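You operate a simulated robot arm through the tools that you are given. There is no shell and no other tool.

Carry out the task below with a simulated robot arm. There is one attempt and no reset: what you move stays moved.

## Task
Blow out rim holes Y25 and Y23, park the nozzle, then wipe the grit off the rim.
Fine: nozzle in its rest; wipe with the felt pad and put it back where it was; leave the other labelled holes. What is to be rubbed or washed off counts as gone when no trace of it is left.

The check looks at the end state, three seconds after you hand in, the way a careful person would. Anything else that was tipped, shoved, dropped, spilled or broken makes it a failure.

## Robot
A 6-joint arm with a two-finger parallel gripper, fixed in place. Base frame: the origin is at the foot of the arm, x ahead of it, y to its left, z up; the work surface is at about z = 86.1. Units: cm, degrees, N and s.
With the tool pointing down near the work surface it reaches from about 58 to 94 cm from the base axis. Its first joint turns from -149.0 to 149.0 degrees. Payload 3.43 kg.
Tool frame: the origin (TCP) lies between the finger pads and is the grasp point; the fingertips stand 3.4 cm ahead of it; z points along the fingers, y is the line along which they close. Largest opening 12.8 cm; finger width 2.4, thickness 1.2; the body of the gripper, 4.8 by 13 cm, starts 9.6 cm behind the TCP.
Orientation is told as [roll, pitch, yaw] about the base's x, y, z axes, in that order, counted from this pose: with the fingers straight down and closing along the base's y, the tool's x points along the base's -x, its y along +y and its z along -z.

## Interface
- The arm moves only by the tool play_rows. Its argument "commands" is text: rows parted by semicolons, each of 7 numbers parted by spaces: the shift along the tool's x, y, z in m, then the turn, a rotation vector about the tool's x, y, z in degrees, then the closure, from 0 (fully open) to 1 (shut). In form: dx dy dz wx wy wz hand; .... A call has 1 to 20 rows; each row shifts and turns the commanded pose from where the row before left it, along the tool's axes as they then stand. Each row takes 0.2 s and may step no farther than 5 cm and 8.6 degrees from the row before; otherwise, or with a gripper value out of range, the whole call is refused. A pose out of reach is approached as far as the arm can. The call stops where the force on the tool passes 40 N (or 10 N more than at its start, if that is more) or the arm is blocked; 0.2 s more then pass. Each finger travels about 10.8 cm/s and halts on what it meets, pressing with about 38 N; the grip force reading is that of the motor and also rises with nothing between the fingers. The clock runs only during rows and for 0.2 s after the last one: add rows that do not move to give the fingers time. The reply holds the time, the measured pose of the TCP, the force on the tool along the base axes, the opening and the grip force, in the units named above and with some noise, with the torque about the TCP (base axes, N m) and any sound that the robot's microphone picked up.
- Cameras (640 x 400 px; columns grow to the right, rows downward): "scene" is fixed at [39.99, 65.15, 161.22]; the picture's right is [-0.72, -0.70, 0.00], its down [-0.43, 0.44, -0.79] and it looks along [0.55, -0.57, -0.61] (base axes); focal length 333 px, centre (320, 200). "wrist" rides on the gripper at [7.6, -1.1, -16] in the tool frame; the picture's right is [0.15, 0.99, 0.00], its down [-0.88, 0.13, -0.46] and it looks along [-0.45, 0.07, 0.89] (tool axes); focal length 234 px, centre (320, 200). There is no depth. A picture from a camera that has moved, and an enlarged one, comes with that camera's place and axes in the base frame and with its lens.
- camera(camera): a new picture of that camera. It takes no simulated time.
- lift_body(by): slides the trunk up (or, below 0, down) by that many cm; the arm rides with it, the base frame stays. It gives what a move gives, with no picture.
- zoom(camera, box): a new picture of the part [left, top, right, bottom] of that camera's present view, enlarged. It takes no simulated time.
- hand_in(): hands the job in; it is judged then, once.

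Places have to be worked out from the pictures, the camera data and where the tool is seen. Open the gripper and draw the arm clear of the work before you hand the job in, unless the task says otherwise.

The tools are called after "Request:" as a command line: name --argument value ..., lists and objects as JSON in quotes. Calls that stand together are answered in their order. play_rows: Moves the arm, as the interface text tells. Its arguments: {"type":"object","properties":{"commands":{"type":"string"}},"required":["commands"]} The other tools are called the same way: lift_body (by) slides the trunk up or down; camera (camera) takes a picture; zoom (camera, box) takes an enlarged picture of a part of a camera's view; hand_in () hands the job in.

At the start:

```text
time: 0.0
tcp_pos: [79.95, -19.03, 111.58]
tool_rot: [0.0, 0.0, 0.0]
force: [0.3, 0.7, -0.2]
torque: [0.04, 0.01, 0.0]
opening: 12.8
grip_force: 0.2
trunk travel left (down, up): [-62.5, 8.5]
```

scene: 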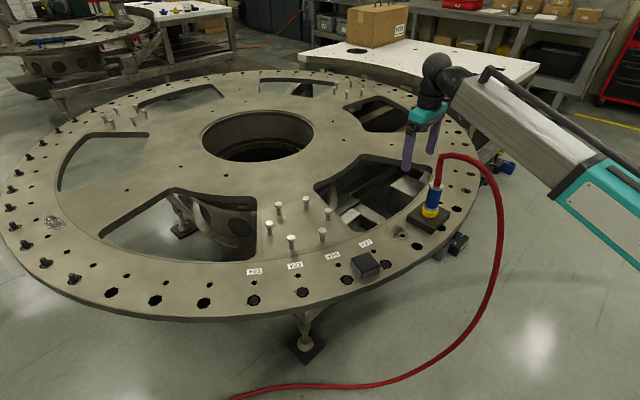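
wrist: 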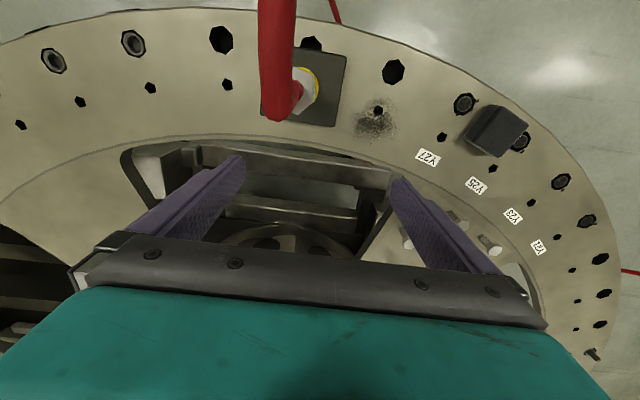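

I start by enlarging the views of the rim to find the nozzle, the labels, the pad and the grit.

Request:
zoom --camera "scene" --box '[220, 220, 420, 330]'

Request:
zoom --camera "scene" --box '[340, 140, 500, 280]'

Request:
zoom --camera "wrist" --box '[400, 80, 640, 260]'

Request:
zoom --camera "wrist" --box '[240, 20, 440, 150]'

Request:
zoom --camera "scene" --box '[0, 160, 160, 300]'

```text
3.20 times, centred on (320, 275) of scene
camera zoom: at [39.99, 65.15, 161.22], right [-0.72, -0.7, 0.0], down [-0.43, 0.44, -0.79], along [0.55, -0.57, -0.61], focal length 1065 px, centre (320, -40)
```

zoom: 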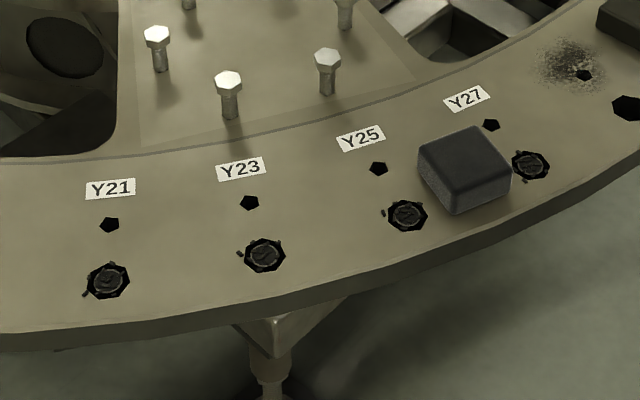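

```text
2.86 times, centred on (420, 210) of scene
camera zoom: at [39.99, 65.15, 161.22], right [-0.72, -0.7, 0.0], down [-0.43, 0.44, -0.79], along [0.55, -0.57, -0.61], focal length 951 px, centre (34, 171)
```

zoom: 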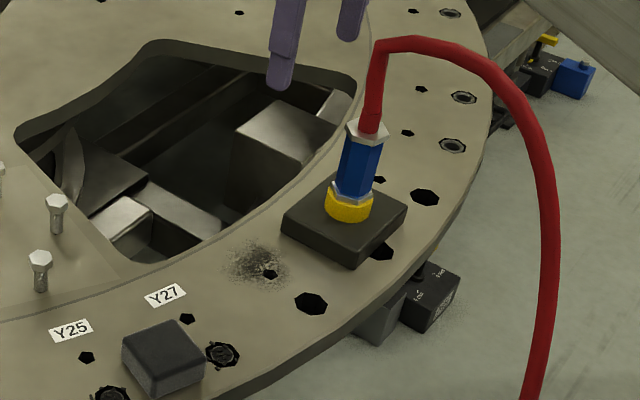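

```text
2.22 times, centred on (520, 170) of wrist
camera zoom: at [72.31, -20.14, 127.44], right [-0.15, 0.99, 0.0], down [0.88, 0.13, 0.46], along [0.45, 0.07, -0.89], focal length 520 px, centre (-124, 267)
```

zoom: 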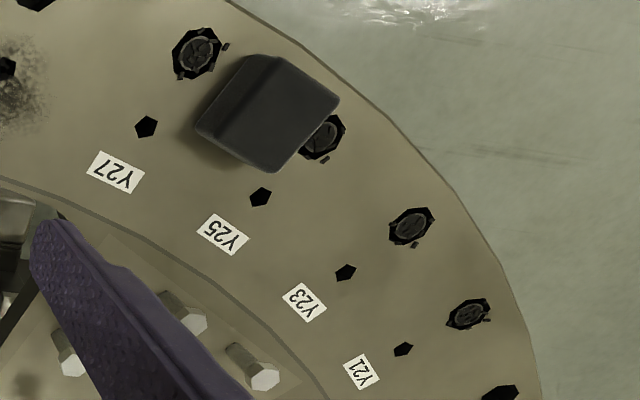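

```text
3.08 times, centred on (340, 85) of wrist
camera zoom: at [72.31, -20.14, 127.44], right [-0.15, 0.99, 0.0], down [0.88, 0.13, 0.46], along [0.45, 0.07, -0.89], focal length 720 px, centre (258, 554)
```

zoom: 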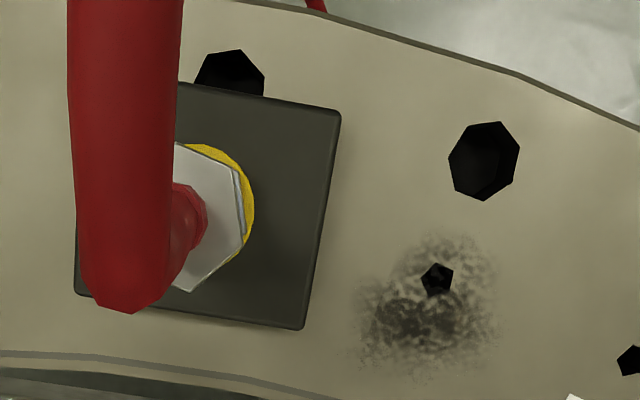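

```text
2.86 times, centred on (80, 230) of scene
camera zoom: at [39.99, 65.15, 161.22], right [-0.72, -0.7, 0.0], down [-0.43, 0.44, -0.79], along [0.55, -0.57, -0.61], focal length 951 px, centre (1006, 114)
```

zoom: 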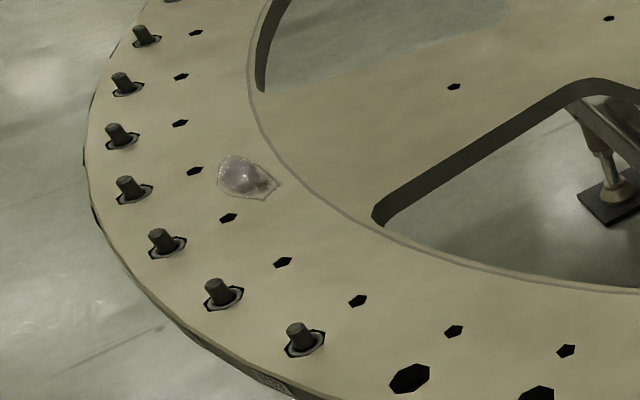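

The four swarf-filled holes come out at Y27≈(72,4), Y25≈(76.5,16.3) and Y23≈(82.4,27.9), with the grit near (76.6,-9.8) and the nozzle standing near (73,-22). I move the arm along +y, staying high, to view the pad and holes from above.

Request:
play_rows --commands "0 0.045 0 0 0 0 0;0 0.045 0 0 0 0 0;0 0.045 0 0 0 0 0;0 0.045 0 0 0 0 0;0 0.045 0 0 0 0 0;0 0.045 0 0 0 0 0;0 0.02 0 0 0 0 0;0 0 0 0 0 0 0"

Request:
camera --camera "wrist"

Request:
camera --camera "scene"

```text
time: 0.8
tcp_pos: [80.08, -7.15, 111.59]
tool_rot: [-0.1, -0.5, 0.3]
force: [2.5, 1.9, -3.5]
torque: [-0.29, 0.13, -0.17]
opening: 12.78
grip_force: 0.0
trunk travel left (down, up): [-62.5, 8.5]
stopped in row 3: the force on the tool passed its limit at 49 N (the readings are from after the stop); the commanded pose is now the measured one
```

```text
taken
camera wrist: at [72.34, -8.16, 127.43], right [-0.15, 0.99, 0.0], down [0.88, 0.14, 0.46], along [0.46, 0.07, -0.89], focal length 234 px, centre (320, 200)
```

wrist: 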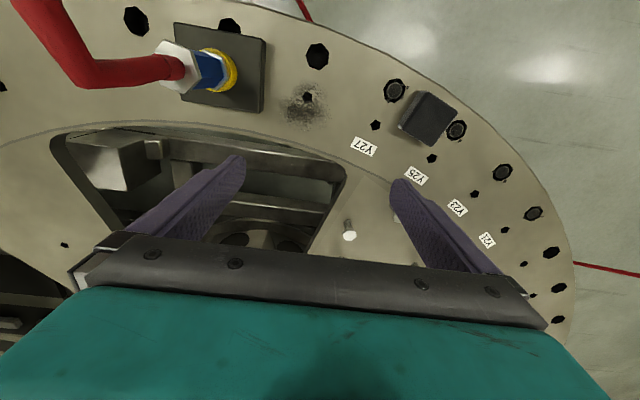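

```text
taken
```

scene: 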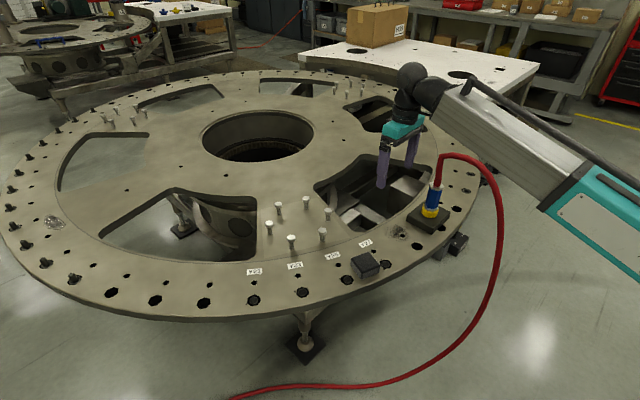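

The force trip looks inertial (nothing was near the tool), so I'll move more slowly. The nozzle stands near (73.3,-22.3) with its hex top at z≈101, and the hose rises to about 113 and then bends toward -x. I continue over the pad.

Request:
play_rows --commands "0 0.008 0 0 0 0 0;0 0.016 0 0 0 0 0;0 0.022 0 0 0 0 0;0 0.022 0 0 0 0 0;0 0.022 0 0 0 0 0;0 0.022 0 0 0 0 0;0 0.022 0 0 0 0 0;0 0.016 0 0 0 0 0;0 0.008 0 0 0 0 0;0 0 0 0 0 0 0"

Request:
camera --camera "wrist"

Request:
zoom --camera "wrist" --box '[260, 40, 500, 190]'

```text
time: 1.9
tcp_pos: [80.16, -0.15, 111.63]
tool_rot: [-0.2, -0.7, 0.4]
force: [3.9, 2.8, -6.0]
torque: [-0.57, 0.18, -0.29]
opening: 12.79
grip_force: 0.0
trunk travel left (down, up): [-62.5, 8.5]
stopped in row 5: the force on the tool passed its limit at 41 N (the readings are from after the stop); the commanded pose is now the measured one
```

```text
taken
camera wrist: at [72.33, -1.24, 127.43], right [-0.15, 0.99, 0.0], down [0.87, 0.14, 0.46], along [0.46, 0.07, -0.89], focal length 234 px, centre (320, 200)
```

wrist: 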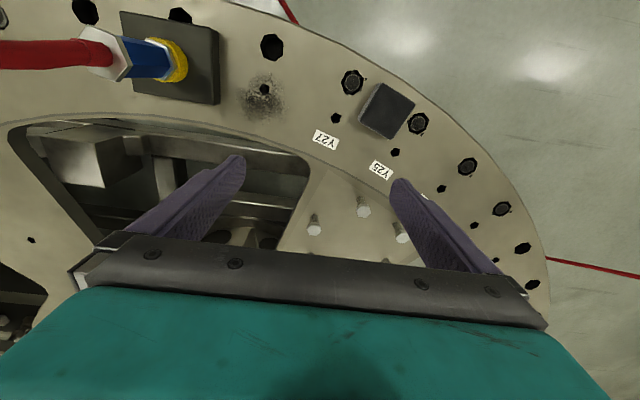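

```text
2.67 times, centred on (380, 115) of wrist
camera zoom: at [72.33, -1.24, 127.43], right [-0.15, 0.99, 0.0], down [0.87, 0.14, 0.46], along [0.46, 0.07, -0.89], focal length 624 px, centre (160, 427)
```

zoom: 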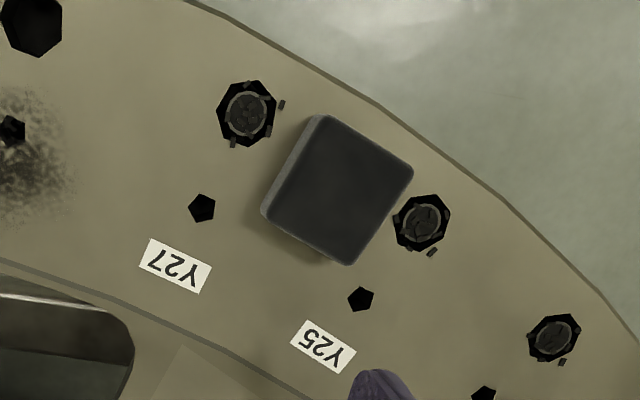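

The residual force is growing (about 7 N now), so something may be rubbing. I look at the arm and the hose before moving again.

Request:
camera --camera "scene"

Request:
zoom --camera "scene" --box '[340, 40, 560, 240]'

Request:
play_rows --commands "0 0 0 0 0 0 0;0 0 0 0 0 0 0;0 0 0 0 0 0 0;0 0 0 0 0 0 0"

```text
taken
```

scene: 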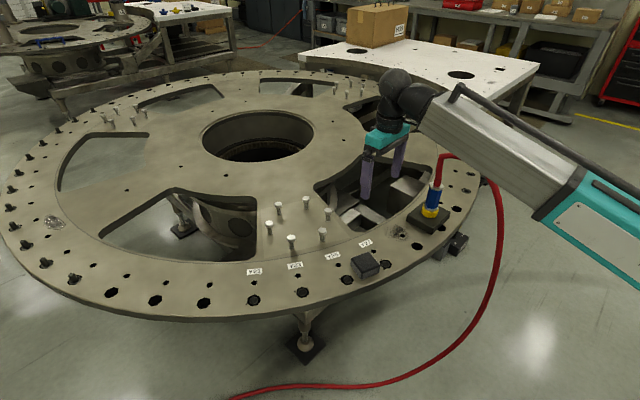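

```text
2.00 times, centred on (450, 140) of scene
camera zoom: at [39.99, 65.15, 161.22], right [-0.72, -0.7, 0.0], down [-0.43, 0.44, -0.79], along [0.55, -0.57, -0.61], focal length 666 px, centre (60, 320)
```

zoom: 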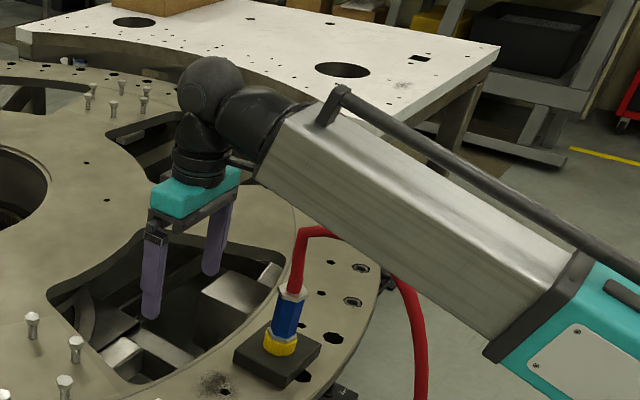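

```text
time: 2.9
tcp_pos: [80.01, -0.09, 111.59]
tool_rot: [-0.1, -0.5, 0.5]
force: [4.6, -0.5, -10.5]
torque: [0.05, 0.1, 0.05]
opening: 12.8
grip_force: 0.0
trunk travel left (down, up): [-62.5, 8.5]
```

The force reading has not settled at rest. I wait again to see whether it is a steady load or a transient.

Request:
play_rows --commands "0 0 0 0 0 0 0;0 0 0 0 0 0 0;0 0 0 0 0 0 0;0 0 0 0 0 0 0;0 0 0 0 0 0 0;0 0 0 0 0 0 0"

Request:
play_rows --commands "0 0 -0.005 0 0 0 0;0 0 -0.01 0 0 0 0;0 0 -0.01 0 0 0 0;0 0 -0.01 0 0 0 0;0 0 -0.005 0 0 0 0;0 0 0 0 0 0 0;0 0 0 0 0 0 0"

```text
time: 4.2
tcp_pos: [80.18, -0.12, 111.52]
tool_rot: [-0.1, -0.4, 0.4]
force: [6.4, -0.4, -12.6]
torque: [0.08, 0.11, 0.02]
opening: 12.81
grip_force: 0.0
trunk travel left (down, up): [-62.5, 8.5]
```

```text
time: 4.7
tcp_pos: [80.26, -0.11, 112.24]
tool_rot: [0.0, -1.0, 0.5]
force: [9.0, 1.0, -14.0]
torque: [-0.2, 0.35, -0.1]
opening: 12.79
grip_force: 0.0
trunk travel left (down, up): [-62.5, 8.5]
stopped in row 2: the force on the tool passed its limit at 47 N (the readings are from after the stop); the commanded pose is now the measured one
```

Moving up made it worse, and the load on the tool points +x and -z, as if the hand were pressing against the forearm. I back off outward and down a little and see whether the force drops.

Request:
play_rows --commands "-0.003 0 0.003 0 0 0 0;-0.006 0 0.006 0 0 0 0;-0.006 0 0.006 0 0 0 0;-0.003 0 0.003 0 0 0 0;0 0 0 0 0 0 0;0 0 0 0 0 0 0"

Request:
zoom --camera "scene" --box '[350, 50, 470, 150]'

```text
time: 6.1
tcp_pos: [82.08, -0.03, 110.45]
tool_rot: [0.0, -1.0, 0.4]
force: [0.5, -0.6, -0.7]
torque: [0.0, -0.01, 0.01]
opening: 12.79
grip_force: 0.1
trunk travel left (down, up): [-62.5, 8.5]
```

```text
4.00 times, centred on (410, 100) of scene
camera zoom: at [39.99, 65.15, 161.22], right [-0.72, -0.7, 0.0], down [-0.43, 0.44, -0.79], along [0.55, -0.57, -0.61], focal length 1332 px, centre (-40, 600)
```

zoom: 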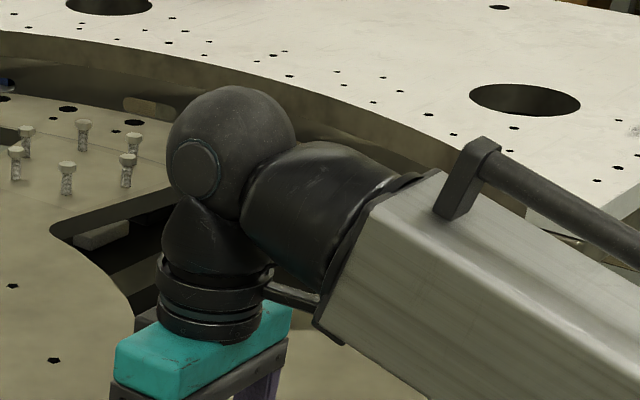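

Confirmed: the wrist camera's bracket was touching the forearm when the hand was drawn in high, and the load is now gone. I raise the trunk to flatten the wrist angle and then work lower.

Request:
lift_body --by 8

Request:
zoom --camera "scene" --box '[350, 20, 550, 170]'

```text
time: 7.3
tcp_pos: [81.95, -0.0, 118.6]
tool_rot: [0.0, -0.9, 0.4]
force: [0.4, 0.2, 0.3]
torque: [0.02, 0.01, 0.03]
opening: 12.8
grip_force: 0.0
trunk travel left (down, up): [-70.5, 0.5]
```

```text
2.67 times, centred on (450, 95) of scene
camera zoom: at [39.99, 65.15, 161.22], right [-0.72, -0.7, 0.0], down [-0.43, 0.44, -0.79], along [0.55, -0.57, -0.61], focal length 888 px, centre (-27, 480)
```

zoom: 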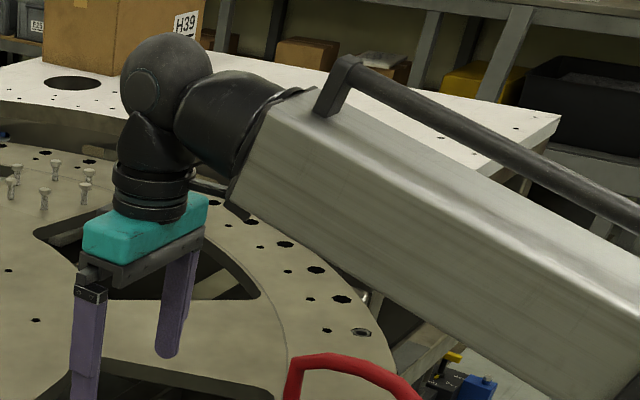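

The bracket is clear now. I turn the hand 90° about the vertical, so the fingers close along x, lowering slowly at the same time.

Request:
play_rows --commands "0 0 0.003 0 0 -2 0;0 0 0.004 0 0 -4 0;0 0 0.004 0 0 -5 0;0 0 0.004 0 0 -5 0;0 0 0.004 0 0 -5 0;0 0 0.004 0 0 -5 0;0 0 0.004 0 0 -5 0;0 0 0.004 0 0 -5 0;0 0 0.004 0 0 -5 0;0 0 0.004 0 0 -5 0;0 0 0.004 0 0 -5 0;0 0 0.004 0 0 -5 0;0 0 0.004 0 0 -5 0;0 0 0 0 0 -5 0;0 0 0 0 0 -5 0;0 0 0 0 0 -5 0;0 0 0 0 0 -5 0;0 0 0 0 0 -5 0;0 0 0 0 0 -4 0;0 0 0 0 0 0 0"

Request:
camera --camera "wrist"

Request:
camera --camera "scene"

```text
time: 11.5
tcp_pos: [82.13, -0.08, 113.37]
tool_rot: [-0.9, 0.1, 90.5]
force: [-0.8, 0.2, 0.0]
torque: [-0.02, 0.0, 0.01]
opening: 12.81
grip_force: 0.1
trunk travel left (down, up): [-70.5, 0.5]
```

```text
taken
camera wrist: at [83.01, -7.56, 129.35], right [-0.99, -0.16, -0.01], down [-0.14, 0.88, 0.45], along [-0.06, 0.45, -0.89], focal length 234 px, centre (320, 200)
```

wrist: 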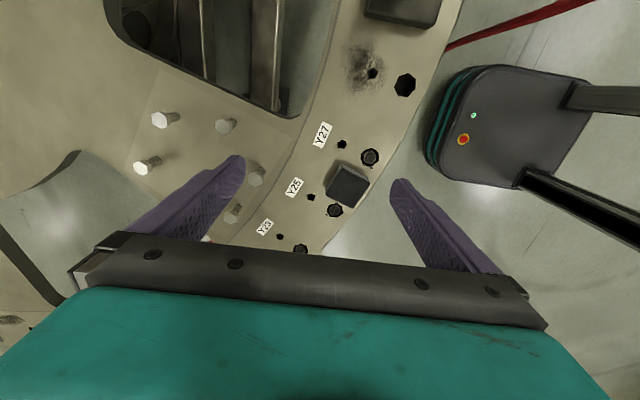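

```text
taken
```

scene: 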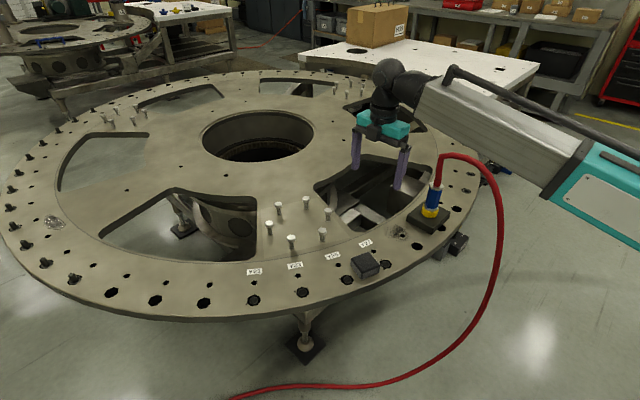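

The hand is turned. Next I tilt it 50° so the fingers point toward -y and down, which keeps the palm clear of the hose above the nozzle.

Request:
play_rows --commands "0 0 0 0 2 0 0;0 0 0 0 4 0 0;0 0 0 0 5 0 0;0 0 0 0 5 0 0;0 0 0 0 5 0 0;0 0 0 0 5 0 0;0 0 0 0 5 0 0;0 0 0 0 5 0 0;0 0 0 0 5 0 0;0 0 0 0 5 0 0;0 0 0 0 4 0 0;0 0 0 0 0 0 0"

Request:
camera --camera "wrist"

Request:
camera --camera "scene"

```text
time: 14.1
tcp_pos: [82.18, -0.1, 113.43]
tool_rot: [-1.4, 50.2, 89.4]
force: [0.3, 0.1, -0.5]
torque: [-0.02, -0.01, 0.03]
opening: 12.8
grip_force: 0.0
trunk travel left (down, up): [-70.5, 0.5]
```

```text
taken
camera wrist: at [82.88, 7.36, 129.42], right [-0.99, -0.1, 0.1], down [-0.13, 0.91, -0.39], along [-0.05, -0.4, -0.92], focal length 234 px, centre (320, 200)
```

wrist: 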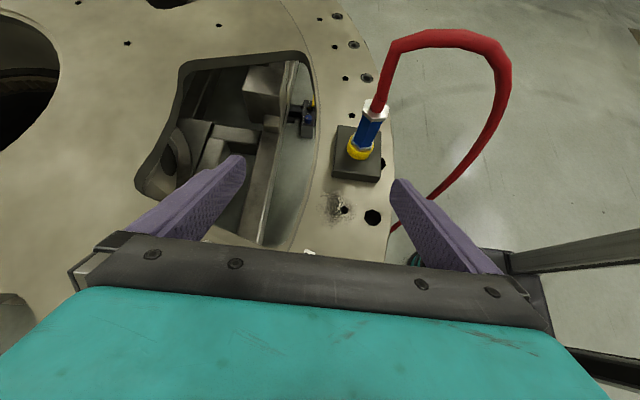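

```text
taken
```

scene: 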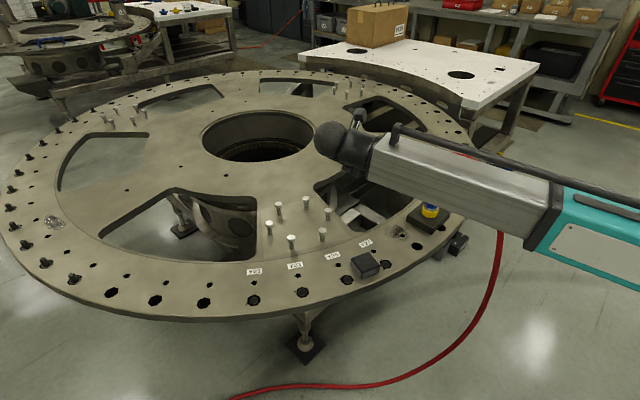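

From this view the nozzle axis is at about (73.8,-22.3), with the blue body from about z 92 to 99. I move down to a pre-grasp near (73.8,-9,97), staying on the +y side of the nozzle.

Request:
play_rows --commands "-0.0023 0.0028 0.0058 0 0 0 0;-0.0046 0.0056 0.0116 0 0 0 0;-0.0046 0.0056 0.0116 0 0 0 0;-0.0046 0.0056 0.0116 0 0 0 0;-0.0046 0.0056 0.0116 0 0 0 0;-0.0046 0.0056 0.0116 0 0 0 0;-0.0046 0.0056 0.0116 0 0 0 0;-0.0046 0.0056 0.0116 0 0 0 0;-0.0046 0.0056 0.0116 0 0 0 0;-0.0046 0.0056 0.0116 0 0 0 0;-0.0046 0.0056 0.0116 0 0 0 0;-0.0046 0.0056 0.0116 0 0 0 0;-0.0046 0.0056 0.0116 0 0 0 0;-0.0046 0.0056 0.0116 0 0 0 0;-0.0046 0.0056 0.0116 0 0 0 0;-0.0023 0.0028 0.0058 0 0 0 0;0 0 0 0 0 0 0;0 0 0 0 0 0 0"

Request:
camera --camera "wrist"

Request:
camera --camera "scene"

```text
time: 17.9
tcp_pos: [74.04, -9.04, 96.93]
tool_rot: [-1.4, 50.0, 89.5]
force: [-0.7, -0.1, -0.3]
torque: [0.0, 0.02, -0.02]
opening: 12.79
grip_force: 0.0
trunk travel left (down, up): [-70.5, 0.5]
```

```text
taken
camera wrist: at [74.8, -1.59, 112.85], right [-0.99, -0.1, 0.1], down [-0.13, 0.91, -0.39], along [-0.05, -0.39, -0.92], focal length 234 px, centre (320, 200)
```

wrist: 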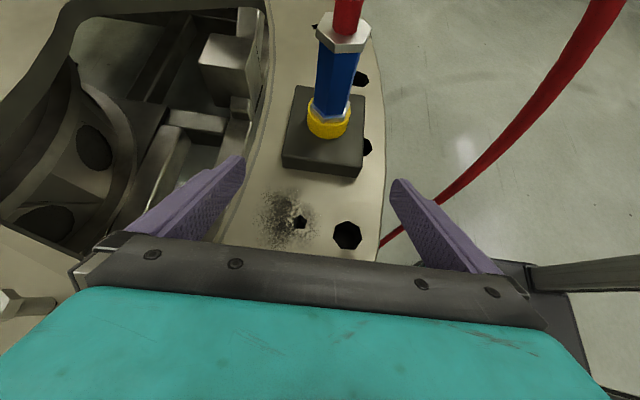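

```text
taken
```

scene: 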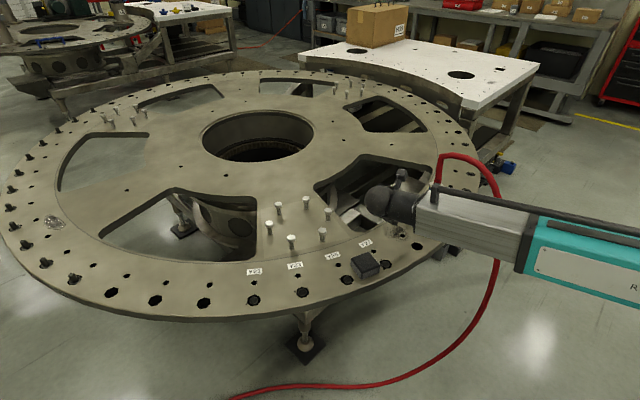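

The blue body is at x≈73.6 and about z 93–100, the rest block top is near z 88.5, and the hose is centred between the fingers. I slide horizontally toward -y until the TCP sits on the nozzle axis.

Request:
play_rows --commands "0.003 0.0002 0.0036 0 0 0 0;0.0061 0.0002 0.0073 0 0 0 0;0.0061 0.0002 0.0073 0 0 0 0;0.0061 0.0002 0.0073 0 0 0 0;0.0061 0.0002 0.0073 0 0 0 0;0.0061 0.0002 0.0073 0 0 0 0;0.0061 0.0002 0.0073 0 0 0 0;0.0061 0.0002 0.0073 0 0 0 0;0.0061 0.0002 0.0073 0 0 0 0;0.0061 0.0002 0.0073 0 0 0 0;0.0061 0.0002 0.0073 0 0 0 0;0.0061 0.0002 0.0073 0 0 0 0;0.0061 0.0002 0.0073 0 0 0 0;0.0061 0.0002 0.0073 0 0 0 0;0.003 0.0002 0.0036 0 0 0 0;0 0 0 0 0 0 0;0 0 0 0 0 0 0"

Request:
camera --camera "wrist"

Request:
camera --camera "scene"

```text
time: 21.5
tcp_pos: [73.74, -22.35, 96.87]
tool_rot: [-1.4, 50.1, 89.5]
force: [-0.3, -0.3, -0.4]
torque: [0.02, 0.02, -0.02]
opening: 12.82
grip_force: 0.2
trunk travel left (down, up): [-70.5, 0.5]
```

```text
taken
camera wrist: at [74.59, -14.92, 112.84], right [-0.99, -0.1, 0.1], down [-0.13, 0.91, -0.39], along [-0.05, -0.39, -0.92], focal length 234 px, centre (320, 200)
```

wrist: 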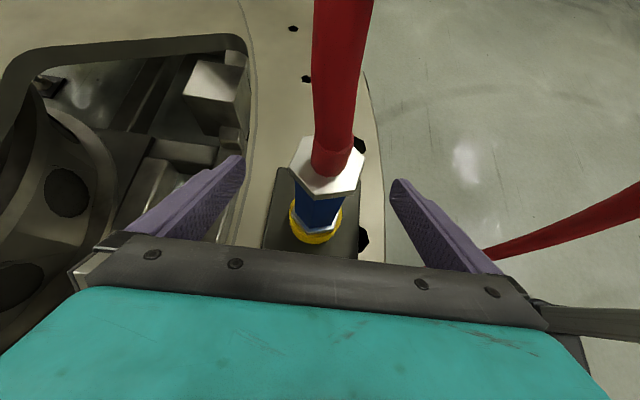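

```text
taken
```

scene: 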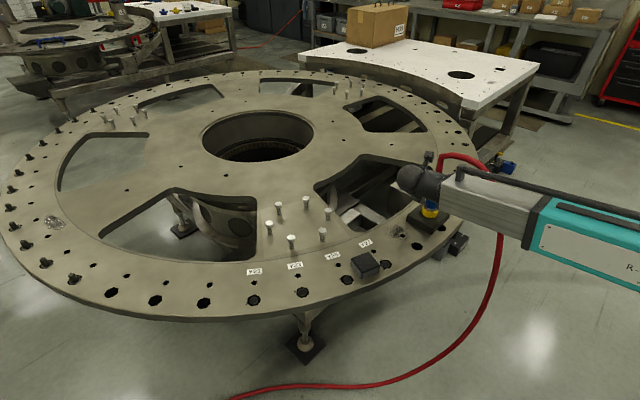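

The nozzle body is centred between the fingers, within about half a centimetre. I close on it.

Request:
play_rows --commands "0 0 0 0 0 0 0.3;0 0 0 0 0 0 0.6;0 0 0 0 0 0 0.65;0 0 0 0 0 0 0.75;0 0 0 0 0 0 1;0 0 0 0 0 0 1;0 0 0 0 0 0 1;0 0 0 0 0 0 1"

Request:
camera --camera "wrist"

```text
time: 23.3
tcp_pos: [73.84, -22.35, 96.84]
tool_rot: [-1.4, 50.1, 89.5]
force: [-1.0, 1.2, 3.7]
torque: [-0.05, 0.16, -0.05]
opening: 3.49
grip_force: 38.0
trunk travel left (down, up): [-70.5, 0.5]
```

```text
taken
camera wrist: at [74.56, -14.9, 112.88], right [-0.99, -0.1, 0.1], down [-0.13, 0.91, -0.39], along [-0.05, -0.39, -0.92], focal length 234 px, centre (320, 200)
```

wrist: 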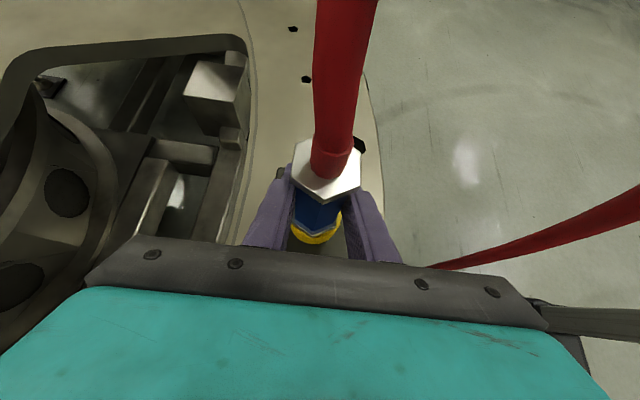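

The nozzle is gripped at 3.5 cm. I lift it straight up slowly, watching the force.

Request:
play_rows --commands "0.0023 0 -0.0019 0 0 0 1;0.0046 0 -0.0039 0 0 0 1;0.0046 0 -0.0039 0 0 0 1;0.0046 0 -0.0039 0 0 0 1;0.0046 0 -0.0039 0 0 0 1;0.0046 0 -0.0039 0 0 0 1;0.0046 0 -0.0039 0 0 0 1;0.0046 0 -0.0039 0 0 0 1;0.0046 0 -0.0039 0 0 0 1;0.0046 0 -0.0039 0 0 0 1;0.0046 0 -0.0039 0 0 0 1;0.0046 0 -0.0039 0 0 0 1;0.0046 0 -0.0039 0 0 0 1;0.0046 0 -0.0039 0 0 0 1;0.0046 0 -0.0039 0 0 0 1;0.0023 0 -0.0019 0 0 0 1;0 0 0 0 0 0 1"

Request:
camera --camera "wrist"

Request:
camera --camera "scene"

Request:
zoom --camera "scene" --box '[340, 120, 540, 280]'

```text
time: 26.9
tcp_pos: [73.69, -22.34, 105.83]
tool_rot: [-1.3, 50.1, 89.4]
force: [-0.7, 0.2, -3.3]
torque: [0.02, 0.03, 0.02]
opening: 3.53
grip_force: 37.8
trunk travel left (down, up): [-70.5, 0.5]
```

```text
taken
camera wrist: at [74.48, -14.91, 121.88], right [-0.99, -0.1, 0.1], down [-0.13, 0.91, -0.39], along [-0.05, -0.39, -0.92], focal length 234 px, centre (320, 200)
```

wrist: 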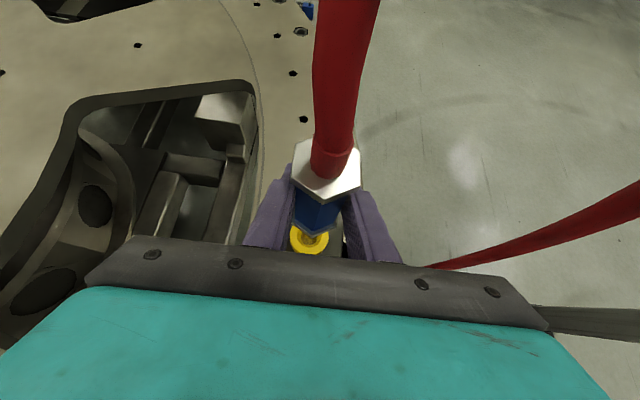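

```text
taken
```

scene: 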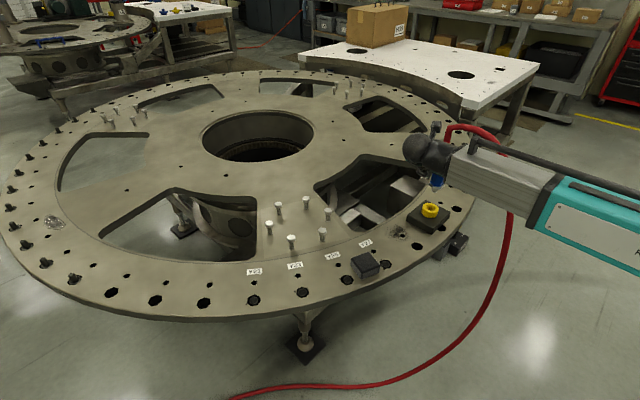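

```text
2.50 times, centred on (440, 200) of scene
camera zoom: at [39.99, 65.15, 161.22], right [-0.72, -0.7, 0.0], down [-0.43, 0.44, -0.79], along [0.55, -0.57, -0.61], focal length 832 px, centre (20, 200)
```

zoom: 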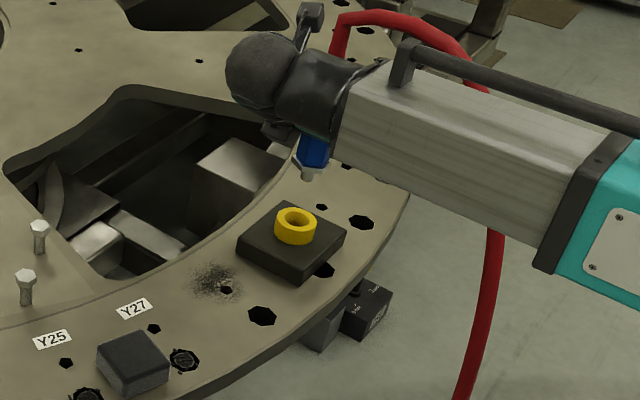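

The yellow collar belongs to the rest, so the nozzle is just the blue body with a short tip, and its tip is about 7 cm below the TCP. I carry it high, swinging over the inner side of the rim and away from Y27, and check the hose partway.

Request:
play_rows --commands "-0.0044 -0.0022 -0.0053 0 0 0 1;-0.0089 -0.0045 -0.0106 0 0 0 1;-0.0089 -0.0045 -0.0106 0 0 0 1;-0.0089 -0.0045 -0.0106 0 0 0 1;-0.0089 -0.0045 -0.0106 0 0 0 1;-0.0089 -0.0045 -0.0106 0 0 0 1;-0.0089 -0.0045 -0.0106 0 0 0 1;-0.0089 -0.0045 -0.0106 0 0 0 1;-0.0089 -0.0045 -0.0106 0 0 0 1;-0.0089 -0.0045 -0.0106 0 0 0 1;-0.0089 -0.0045 -0.0106 0 0 0 1;-0.0089 -0.0045 -0.0106 0 0 0 1;-0.0089 -0.0045 -0.0106 0 0 0 1;-0.0089 -0.0045 -0.0106 0 0 0 1;-0.0044 -0.0022 -0.0053 0 0 0 1;0 0 0 0 0 0 1;0 0 0 0 0 0 1"

Request:
camera --camera "wrist"

Request:
camera --camera "scene"

```text
time: 30.5
tcp_pos: [79.9, -2.98, 105.86]
tool_rot: [-1.3, 50.1, 89.4]
force: [0.1, 0.0, -2.3]
torque: [0.0, 0.0, 0.0]
opening: 3.52
grip_force: 38.3
trunk travel left (down, up): [-70.5, 0.5]
```

```text
taken
camera wrist: at [80.66, 4.52, 121.91], right [-0.99, -0.1, 0.1], down [-0.13, 0.91, -0.39], along [-0.05, -0.39, -0.92], focal length 234 px, centre (320, 200)
```

wrist: 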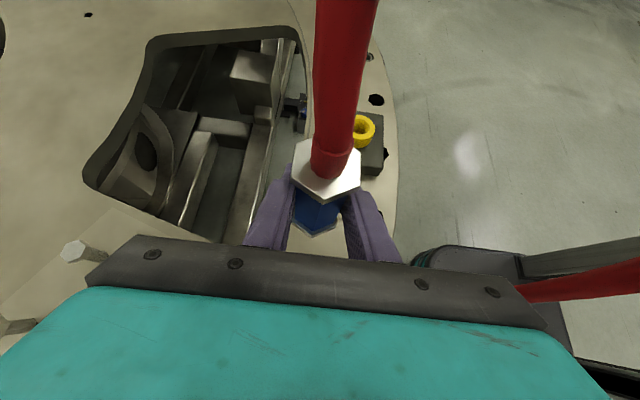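

```text
taken
```

scene: 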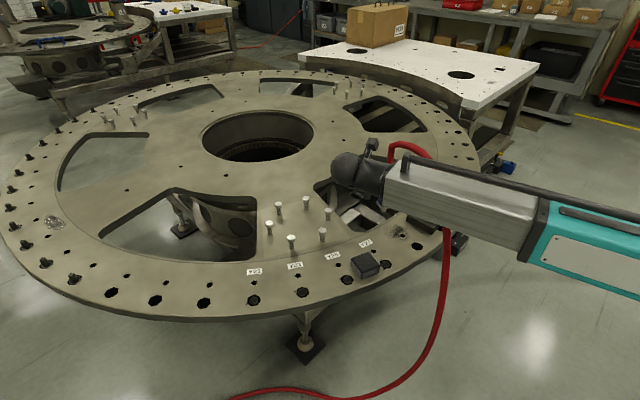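

The hose follows freely with no load. I go on to beside Y25 and add about 20° of yaw so the wrist stays closer to the base for reach.

Request:
play_rows --commands "-0.0042 0 -0.005 0 0 0 1;-0.0084 0 -0.01 0 0 0 1;-0.0084 0 -0.01 0 0 0 1;-0.0084 0 -0.01 0 0 0 1;-0.0084 0 -0.01 0 0 0 1;-0.0084 0 -0.01 0 0 0 1;-0.0084 0 -0.01 0 0 0 1;-0.0084 0 -0.01 0 0 0 1;-0.0084 0 -0.01 0 0 0 1;-0.0084 0 -0.01 0 0 0 1;-0.0042 0 -0.005 1.53 0 -1.29 1;0 0 0 3.06 0 -2.57 1;0 0 0 3.06 0 -2.57 1;0 0 0 3.06 0 -2.57 1;0 0 0 3.06 0 -2.57 1;0 0 0 1.53 0 -1.29 1;0 0 0 0 0 0 1"

Request:
camera --camera "wrist"

Request:
camera --camera "scene"

Request:
zoom --camera "scene" --box '[280, 120, 480, 290]'

```text
time: 34.1
tcp_pos: [79.72, 10.21, 105.99]
tool_rot: [-1.2, 50.4, 109.7]
force: [0.3, -0.4, -2.9]
torque: [-0.01, 0.0, 0.0]
opening: 3.5
grip_force: 38.3
trunk travel left (down, up): [-70.5, 0.5]
```

```text
taken
camera wrist: at [77.96, 17.55, 121.84], right [-0.9, -0.43, 0.1], down [-0.44, 0.81, -0.39], along [0.09, -0.39, -0.92], focal length 234 px, centre (320, 200)
```

wrist: 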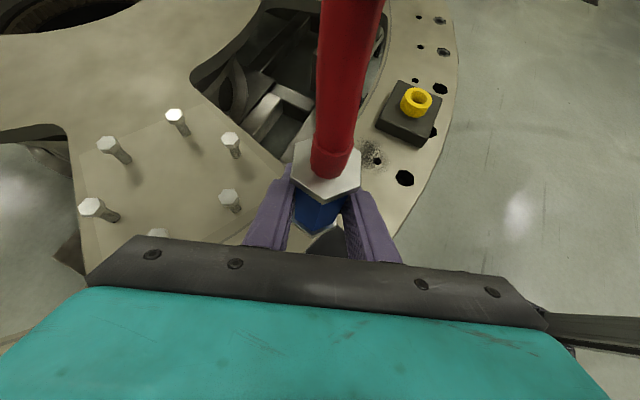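

```text
taken
```

scene: 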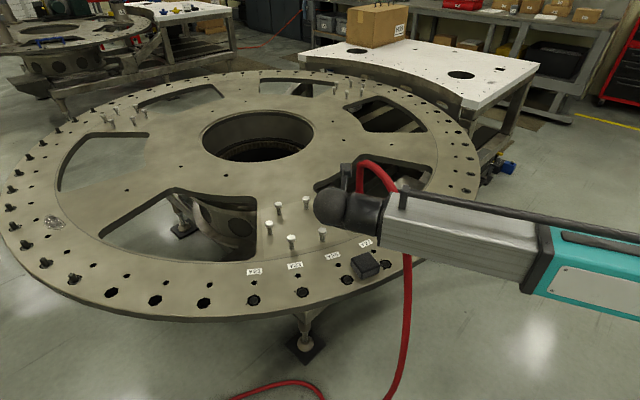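

```text
2.35 times, centred on (380, 205) of scene
camera zoom: at [39.99, 65.15, 161.22], right [-0.72, -0.7, 0.0], down [-0.43, 0.44, -0.79], along [0.55, -0.57, -0.61], focal length 783 px, centre (179, 188)
```

zoom: 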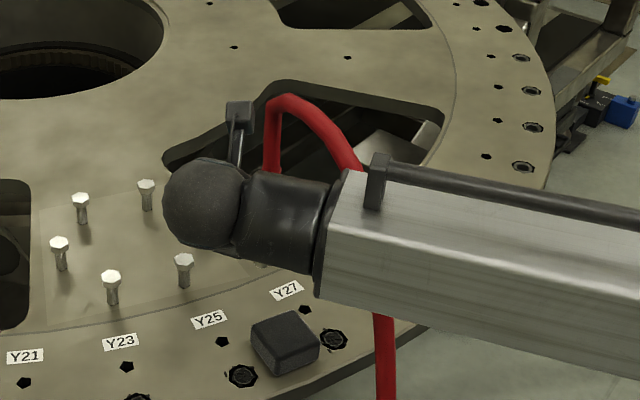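

The hose stays clear. I zoom on the held nozzle to pin down its axis relative to the TCP.

Request:
zoom --camera "wrist" --box '[260, 120, 400, 260]'

```text
2.86 times, centred on (330, 190) of wrist
camera zoom: at [77.96, 17.55, 121.84], right [-0.9, -0.43, 0.1], down [-0.44, 0.81, -0.39], along [0.09, -0.39, -0.92], focal length 669 px, centre (291, 229)
```

zoom: 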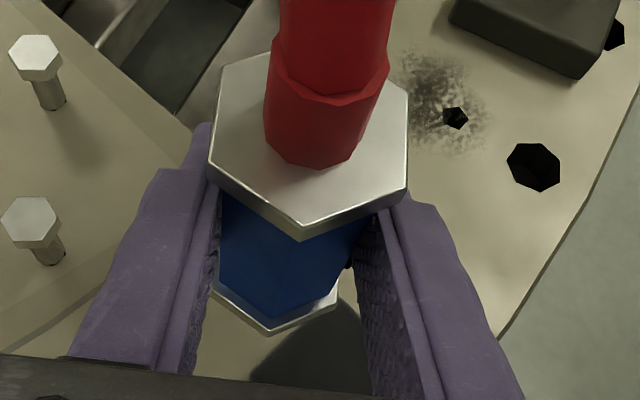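

The axis sits essentially at the TCP (offset about 0.1 cm), with the tip about 7 cm below. I move over Y25 at (76.6,16.25), staying at height for now.

Request:
play_rows --commands "-0.0036 0.0007 -0.0043 0 0 0 1;-0.0072 0.0013 -0.0086 0 0 0 1;-0.0072 0.0013 -0.0086 0 0 0 1;-0.0072 0.0013 -0.0086 0 0 0 1;-0.0072 0.0013 -0.0086 0 0 0 1;-0.0072 0.0013 -0.0086 0 0 0 1;-0.0036 0.0007 -0.0043 0 0 0 1;0 0 0 0 0 0 1;0 0 0 0 0 0 1"

Request:
camera --camera "scene"

Request:
zoom --camera "wrist" --box '[240, 100, 420, 260]'

```text
time: 36.1
tcp_pos: [76.64, 16.22, 105.76]
tool_rot: [-1.1, 50.4, 109.5]
force: [-0.7, -0.1, -2.9]
torque: [0.01, -0.01, 0.0]
opening: 3.51
grip_force: 38.2
trunk travel left (down, up): [-70.5, 0.5]
```

```text
taken
```

scene: 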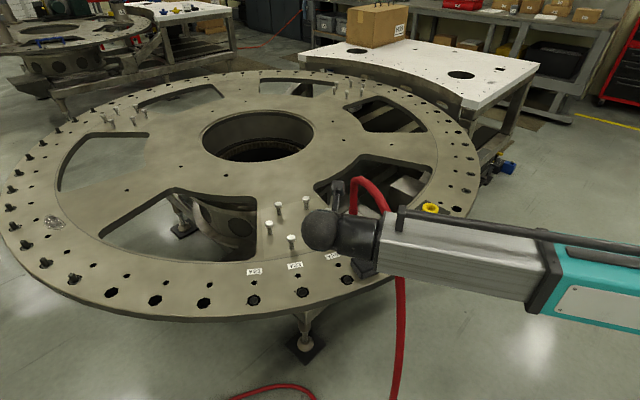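

```text
2.50 times, centred on (330, 180) of wrist
camera zoom: at [74.88, 23.56, 121.72], right [-0.9, -0.43, 0.1], down [-0.44, 0.81, -0.39], along [0.09, -0.39, -0.92], focal length 585 px, centre (295, 250)
```

zoom: 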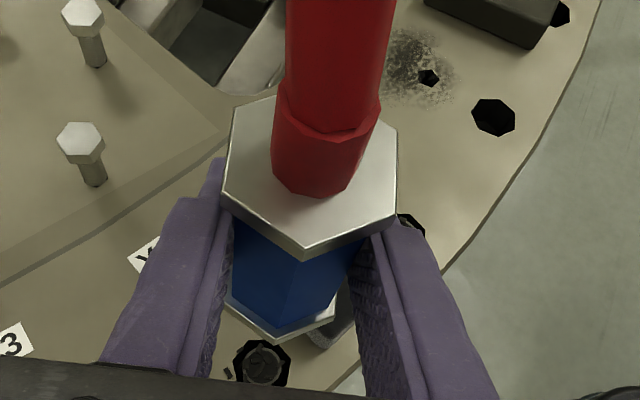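

The back-projected Y25 hole in this view is (76.75,16.2), directly below the nozzle. I descend so the tip is about 3 cm above it, then pause and look and listen.

Request:
play_rows --commands "-0.0031 0 0.0026 0 0 0 1;-0.0061 0 0.0051 0 0 0 1;-0.0061 0 0.0051 0 0 0 1;-0.0061 0 0.0051 0 0 0 1;-0.0061 0 0.0051 0 0 0 1;-0.0061 0 0.0051 0 0 0 1;-0.0061 0 0.0051 0 0 0 1;-0.0061 0 0.0051 0 0 0 1;-0.0061 0 0.0051 0 0 0 1;-0.0061 0 0.0051 0 0 0 1;-0.0061 0 0.0051 0 0 0 1;-0.0061 0 0.0051 0 0 0 1;-0.0031 0 0.0026 0 0 0 1;0 0 0 0 0 0 1;0 0 0 0 0 0 1;0 0 0 0 0 0 1"

Request:
zoom --camera "scene" --box '[280, 200, 440, 310]'

Request:
zoom --camera "wrist" --box '[240, 100, 420, 260]'

```text
time: 39.5
tcp_pos: [76.83, 16.2, 96.2]
tool_rot: [-1.2, 50.5, 109.5]
force: [-0.1, 0.1, -2.7]
torque: [0.02, 0.01, -0.01]
opening: 3.52
grip_force: 38.0
trunk travel left (down, up): [-70.5, 0.5]
```

```text
3.64 times, centred on (360, 255) of scene
camera zoom: at [39.99, 65.15, 161.22], right [-0.72, -0.7, 0.0], down [-0.43, 0.44, -0.79], along [0.55, -0.57, -0.61], focal length 1210 px, centre (174, 0)
```

zoom: 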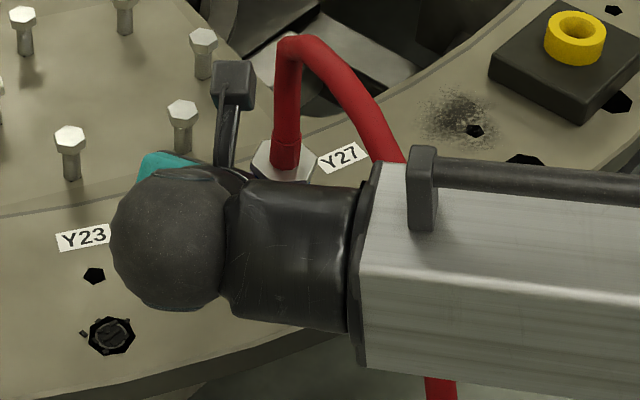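

```text
2.50 times, centred on (330, 180) of wrist
camera zoom: at [75.02, 23.54, 112.26], right [-0.9, -0.43, 0.1], down [-0.44, 0.81, -0.39], along [0.09, -0.39, -0.92], focal length 585 px, centre (295, 250)
```

zoom: 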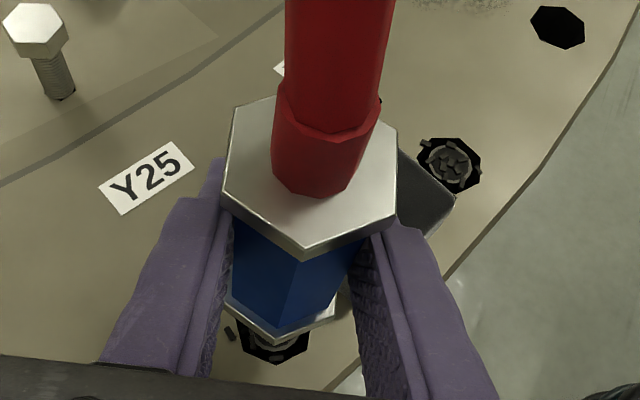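

There is no sound yet and the chips are still in place. I lower another 1.5 cm.

Request:
play_rows --commands "-0.0031 0 0.0026 0 0 0 1;-0.0038 0 0.0032 0 0 0 1;-0.0038 0 0.0032 0 0 0 1;-0.0015 0 0.0013 0 0 0 1;0 0 0 0 0 0 1;0 0 0 0 0 0 1;0 0 0 0 0 0 1;0 0 0 0 0 0 1"

Request:
zoom --camera "wrist" --box '[240, 100, 420, 260]'

```text
time: 41.3
tcp_pos: [77.0, 16.14, 94.73]
tool_rot: [-1.3, 50.4, 109.5]
force: [-0.3, 0.4, -2.9]
torque: [0.01, -0.03, -0.02]
opening: 3.52
grip_force: 38.0
trunk travel left (down, up): [-70.5, 0.5]
```

```text
2.50 times, centred on (330, 180) of wrist
camera zoom: at [75.06, 23.53, 110.66], right [-0.9, -0.43, 0.1], down [-0.44, 0.81, -0.39], along [0.09, -0.39, -0.92], focal length 585 px, centre (295, 250)
```

zoom: 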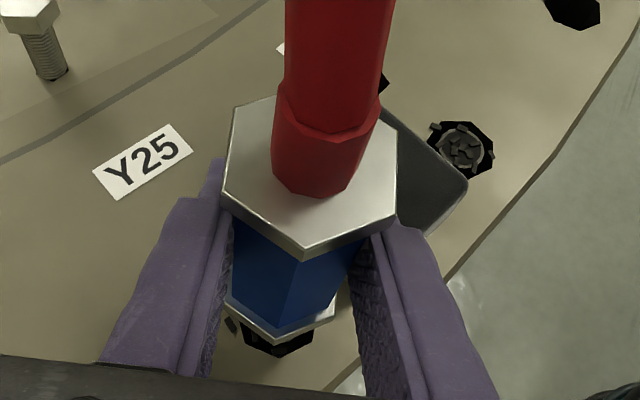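

Still silent. I correct 0.3 cm in x and lower a little further, in small steps.

Request:
play_rows --commands "-0.0013 0.0025 -0.0015 0 0 0 1;-0.0023 0 0.0019 0 0 0 1;-0.0023 0 0.0019 0 0 0 1;-0.0023 0 0.0019 0 0 0 1;0 0 0 0 0 0 1;0 0 0 0 0 0 1;0 0 0 0 0 0 1;0 0 0 0 0 0 1"

Request:
zoom --camera "wrist" --box '[240, 100, 420, 260]'

Request:
zoom --camera "scene" --box '[280, 200, 440, 310]'

```text
time: 43.1
tcp_pos: [76.51, 16.28, 93.85]
tool_rot: [-1.3, 50.5, 109.4]
force: [2.0, 2.2, 6.4]
torque: [0.12, -0.15, -0.03]
opening: 3.55
grip_force: 38.1
trunk travel left (down, up): [-70.5, 0.5]
```

```text
2.50 times, centred on (330, 180) of wrist
camera zoom: at [74.68, 23.65, 109.81], right [-0.9, -0.43, 0.1], down [-0.44, 0.81, -0.39], along [0.09, -0.39, -0.92], focal length 585 px, centre (295, 250)
```

zoom: 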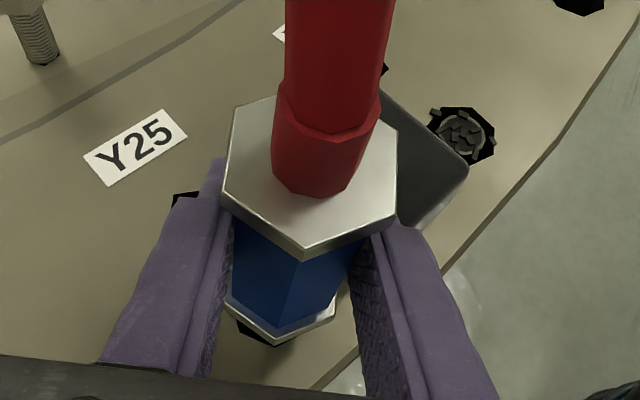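

```text
3.64 times, centred on (360, 255) of scene
camera zoom: at [39.99, 65.15, 161.22], right [-0.72, -0.7, 0.0], down [-0.43, 0.44, -0.79], along [0.55, -0.57, -0.61], focal length 1210 px, centre (174, 0)
```

zoom: 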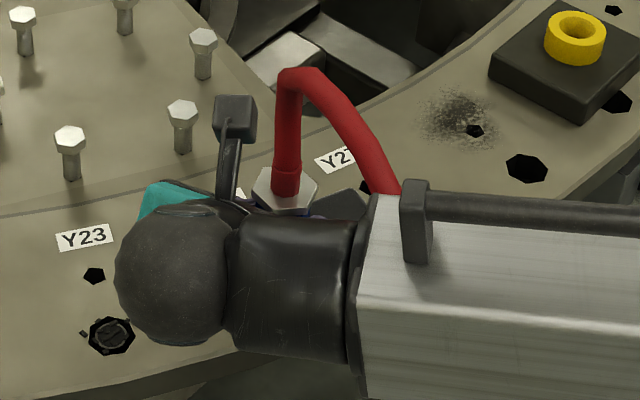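

The tip has touched at TCP z≈93.85 with about 9 N, roughly centred on the hole. I press slightly and hold to see whether the contact opens the valve.

Request:
play_rows --commands "-0.0012 0 0.001 0 0 0 1;0 0 0 0 0 0 1;0 0 0 0 0 0 1;0 0 0 0 0 0 1;0 0 0 0 0 0 1;0 0 0 0 0 0 1;0 0 0 0 0 0 1;0 0 0 0 0 0 1"

Request:
zoom --camera "wrist" --box '[240, 100, 420, 260]'

```text
time: 44.9
tcp_pos: [76.44, 16.25, 93.85]
tool_rot: [-1.4, 50.7, 109.4]
force: [6.0, 5.2, 23.7]
torque: [0.37, -0.52, 0.06]
opening: 3.55
grip_force: 37.9
trunk travel left (down, up): [-70.5, 0.5]
```

```text
2.50 times, centred on (330, 180) of wrist
camera zoom: at [74.59, 23.66, 109.75], right [-0.9, -0.43, 0.1], down [-0.43, 0.81, -0.39], along [0.09, -0.39, -0.91], focal length 585 px, centre (295, 250)
```

zoom: 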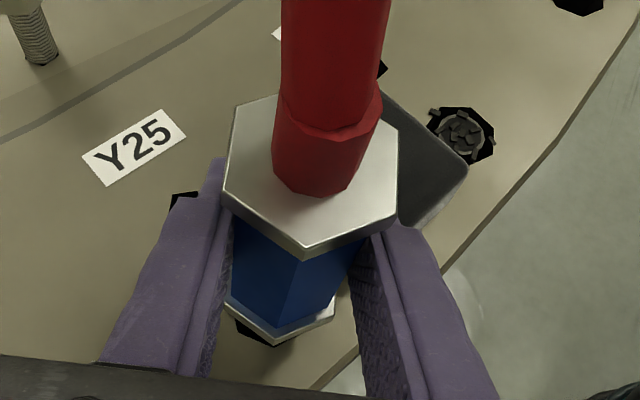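

Pressing to about 26 N gives no sound and no give, so the tip is on the rim surface. I lift off to see whether the chips have changed.

Request:
play_rows --commands "0.0015 0 -0.0013 0 0 0 1;0.0031 0 -0.0026 0 0 0 1;0.0061 0 -0.0051 0 0 0 1;0.0061 0 -0.0051 0 0 0 1;0.0061 0 -0.0051 0 0 0 1;0.0061 0 -0.0051 0 0 0 1;0.0061 0 -0.0051 0 0 0 1;0.0061 0 -0.0051 0 0 0 1;0.0061 0 -0.0051 0 0 0 1;0.0061 0 -0.0051 0 0 0 1;0.003 0 -0.0026 0 0 0 1;0 0 0 0 0 0 1;0 0 0 0 0 0 1"

Request:
zoom --camera "wrist" --box '[240, 100, 420, 260]'

Request:
zoom --camera "scene" --box '[280, 200, 440, 310]'

```text
time: 47.7
tcp_pos: [76.42, 16.29, 101.01]
tool_rot: [-1.2, 50.5, 109.5]
force: [0.3, -0.2, -3.4]
torque: [0.01, 0.01, 0.0]
opening: 3.53
grip_force: 38.0
trunk travel left (down, up): [-70.5, 0.5]
```

```text
2.50 times, centred on (330, 180) of wrist
camera zoom: at [74.62, 23.66, 116.96], right [-0.9, -0.43, 0.1], down [-0.44, 0.81, -0.39], along [0.09, -0.39, -0.92], focal length 585 px, centre (295, 250)
```

zoom: 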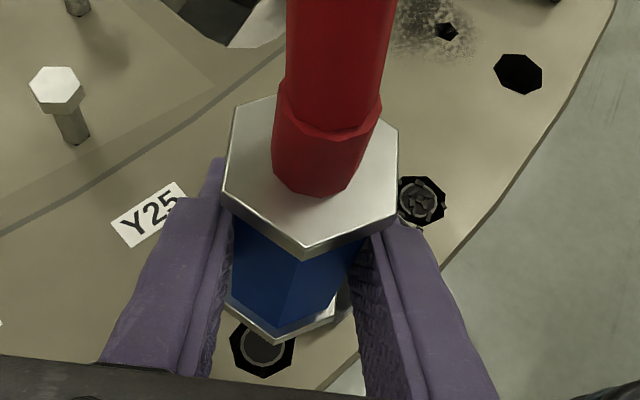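

```text
3.64 times, centred on (360, 255) of scene
camera zoom: at [39.99, 65.15, 161.22], right [-0.72, -0.7, 0.0], down [-0.43, 0.44, -0.79], along [0.55, -0.57, -0.61], focal length 1210 px, centre (174, 0)
```

zoom: 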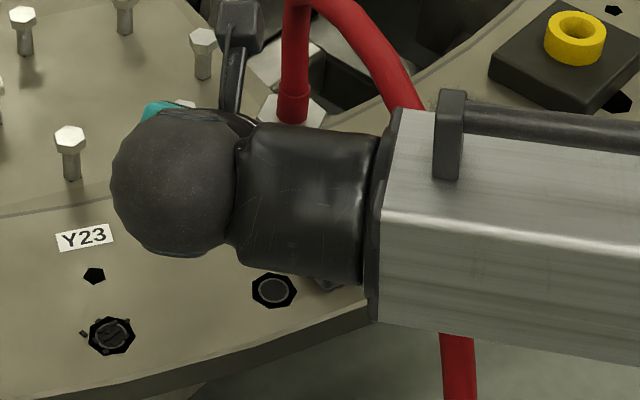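

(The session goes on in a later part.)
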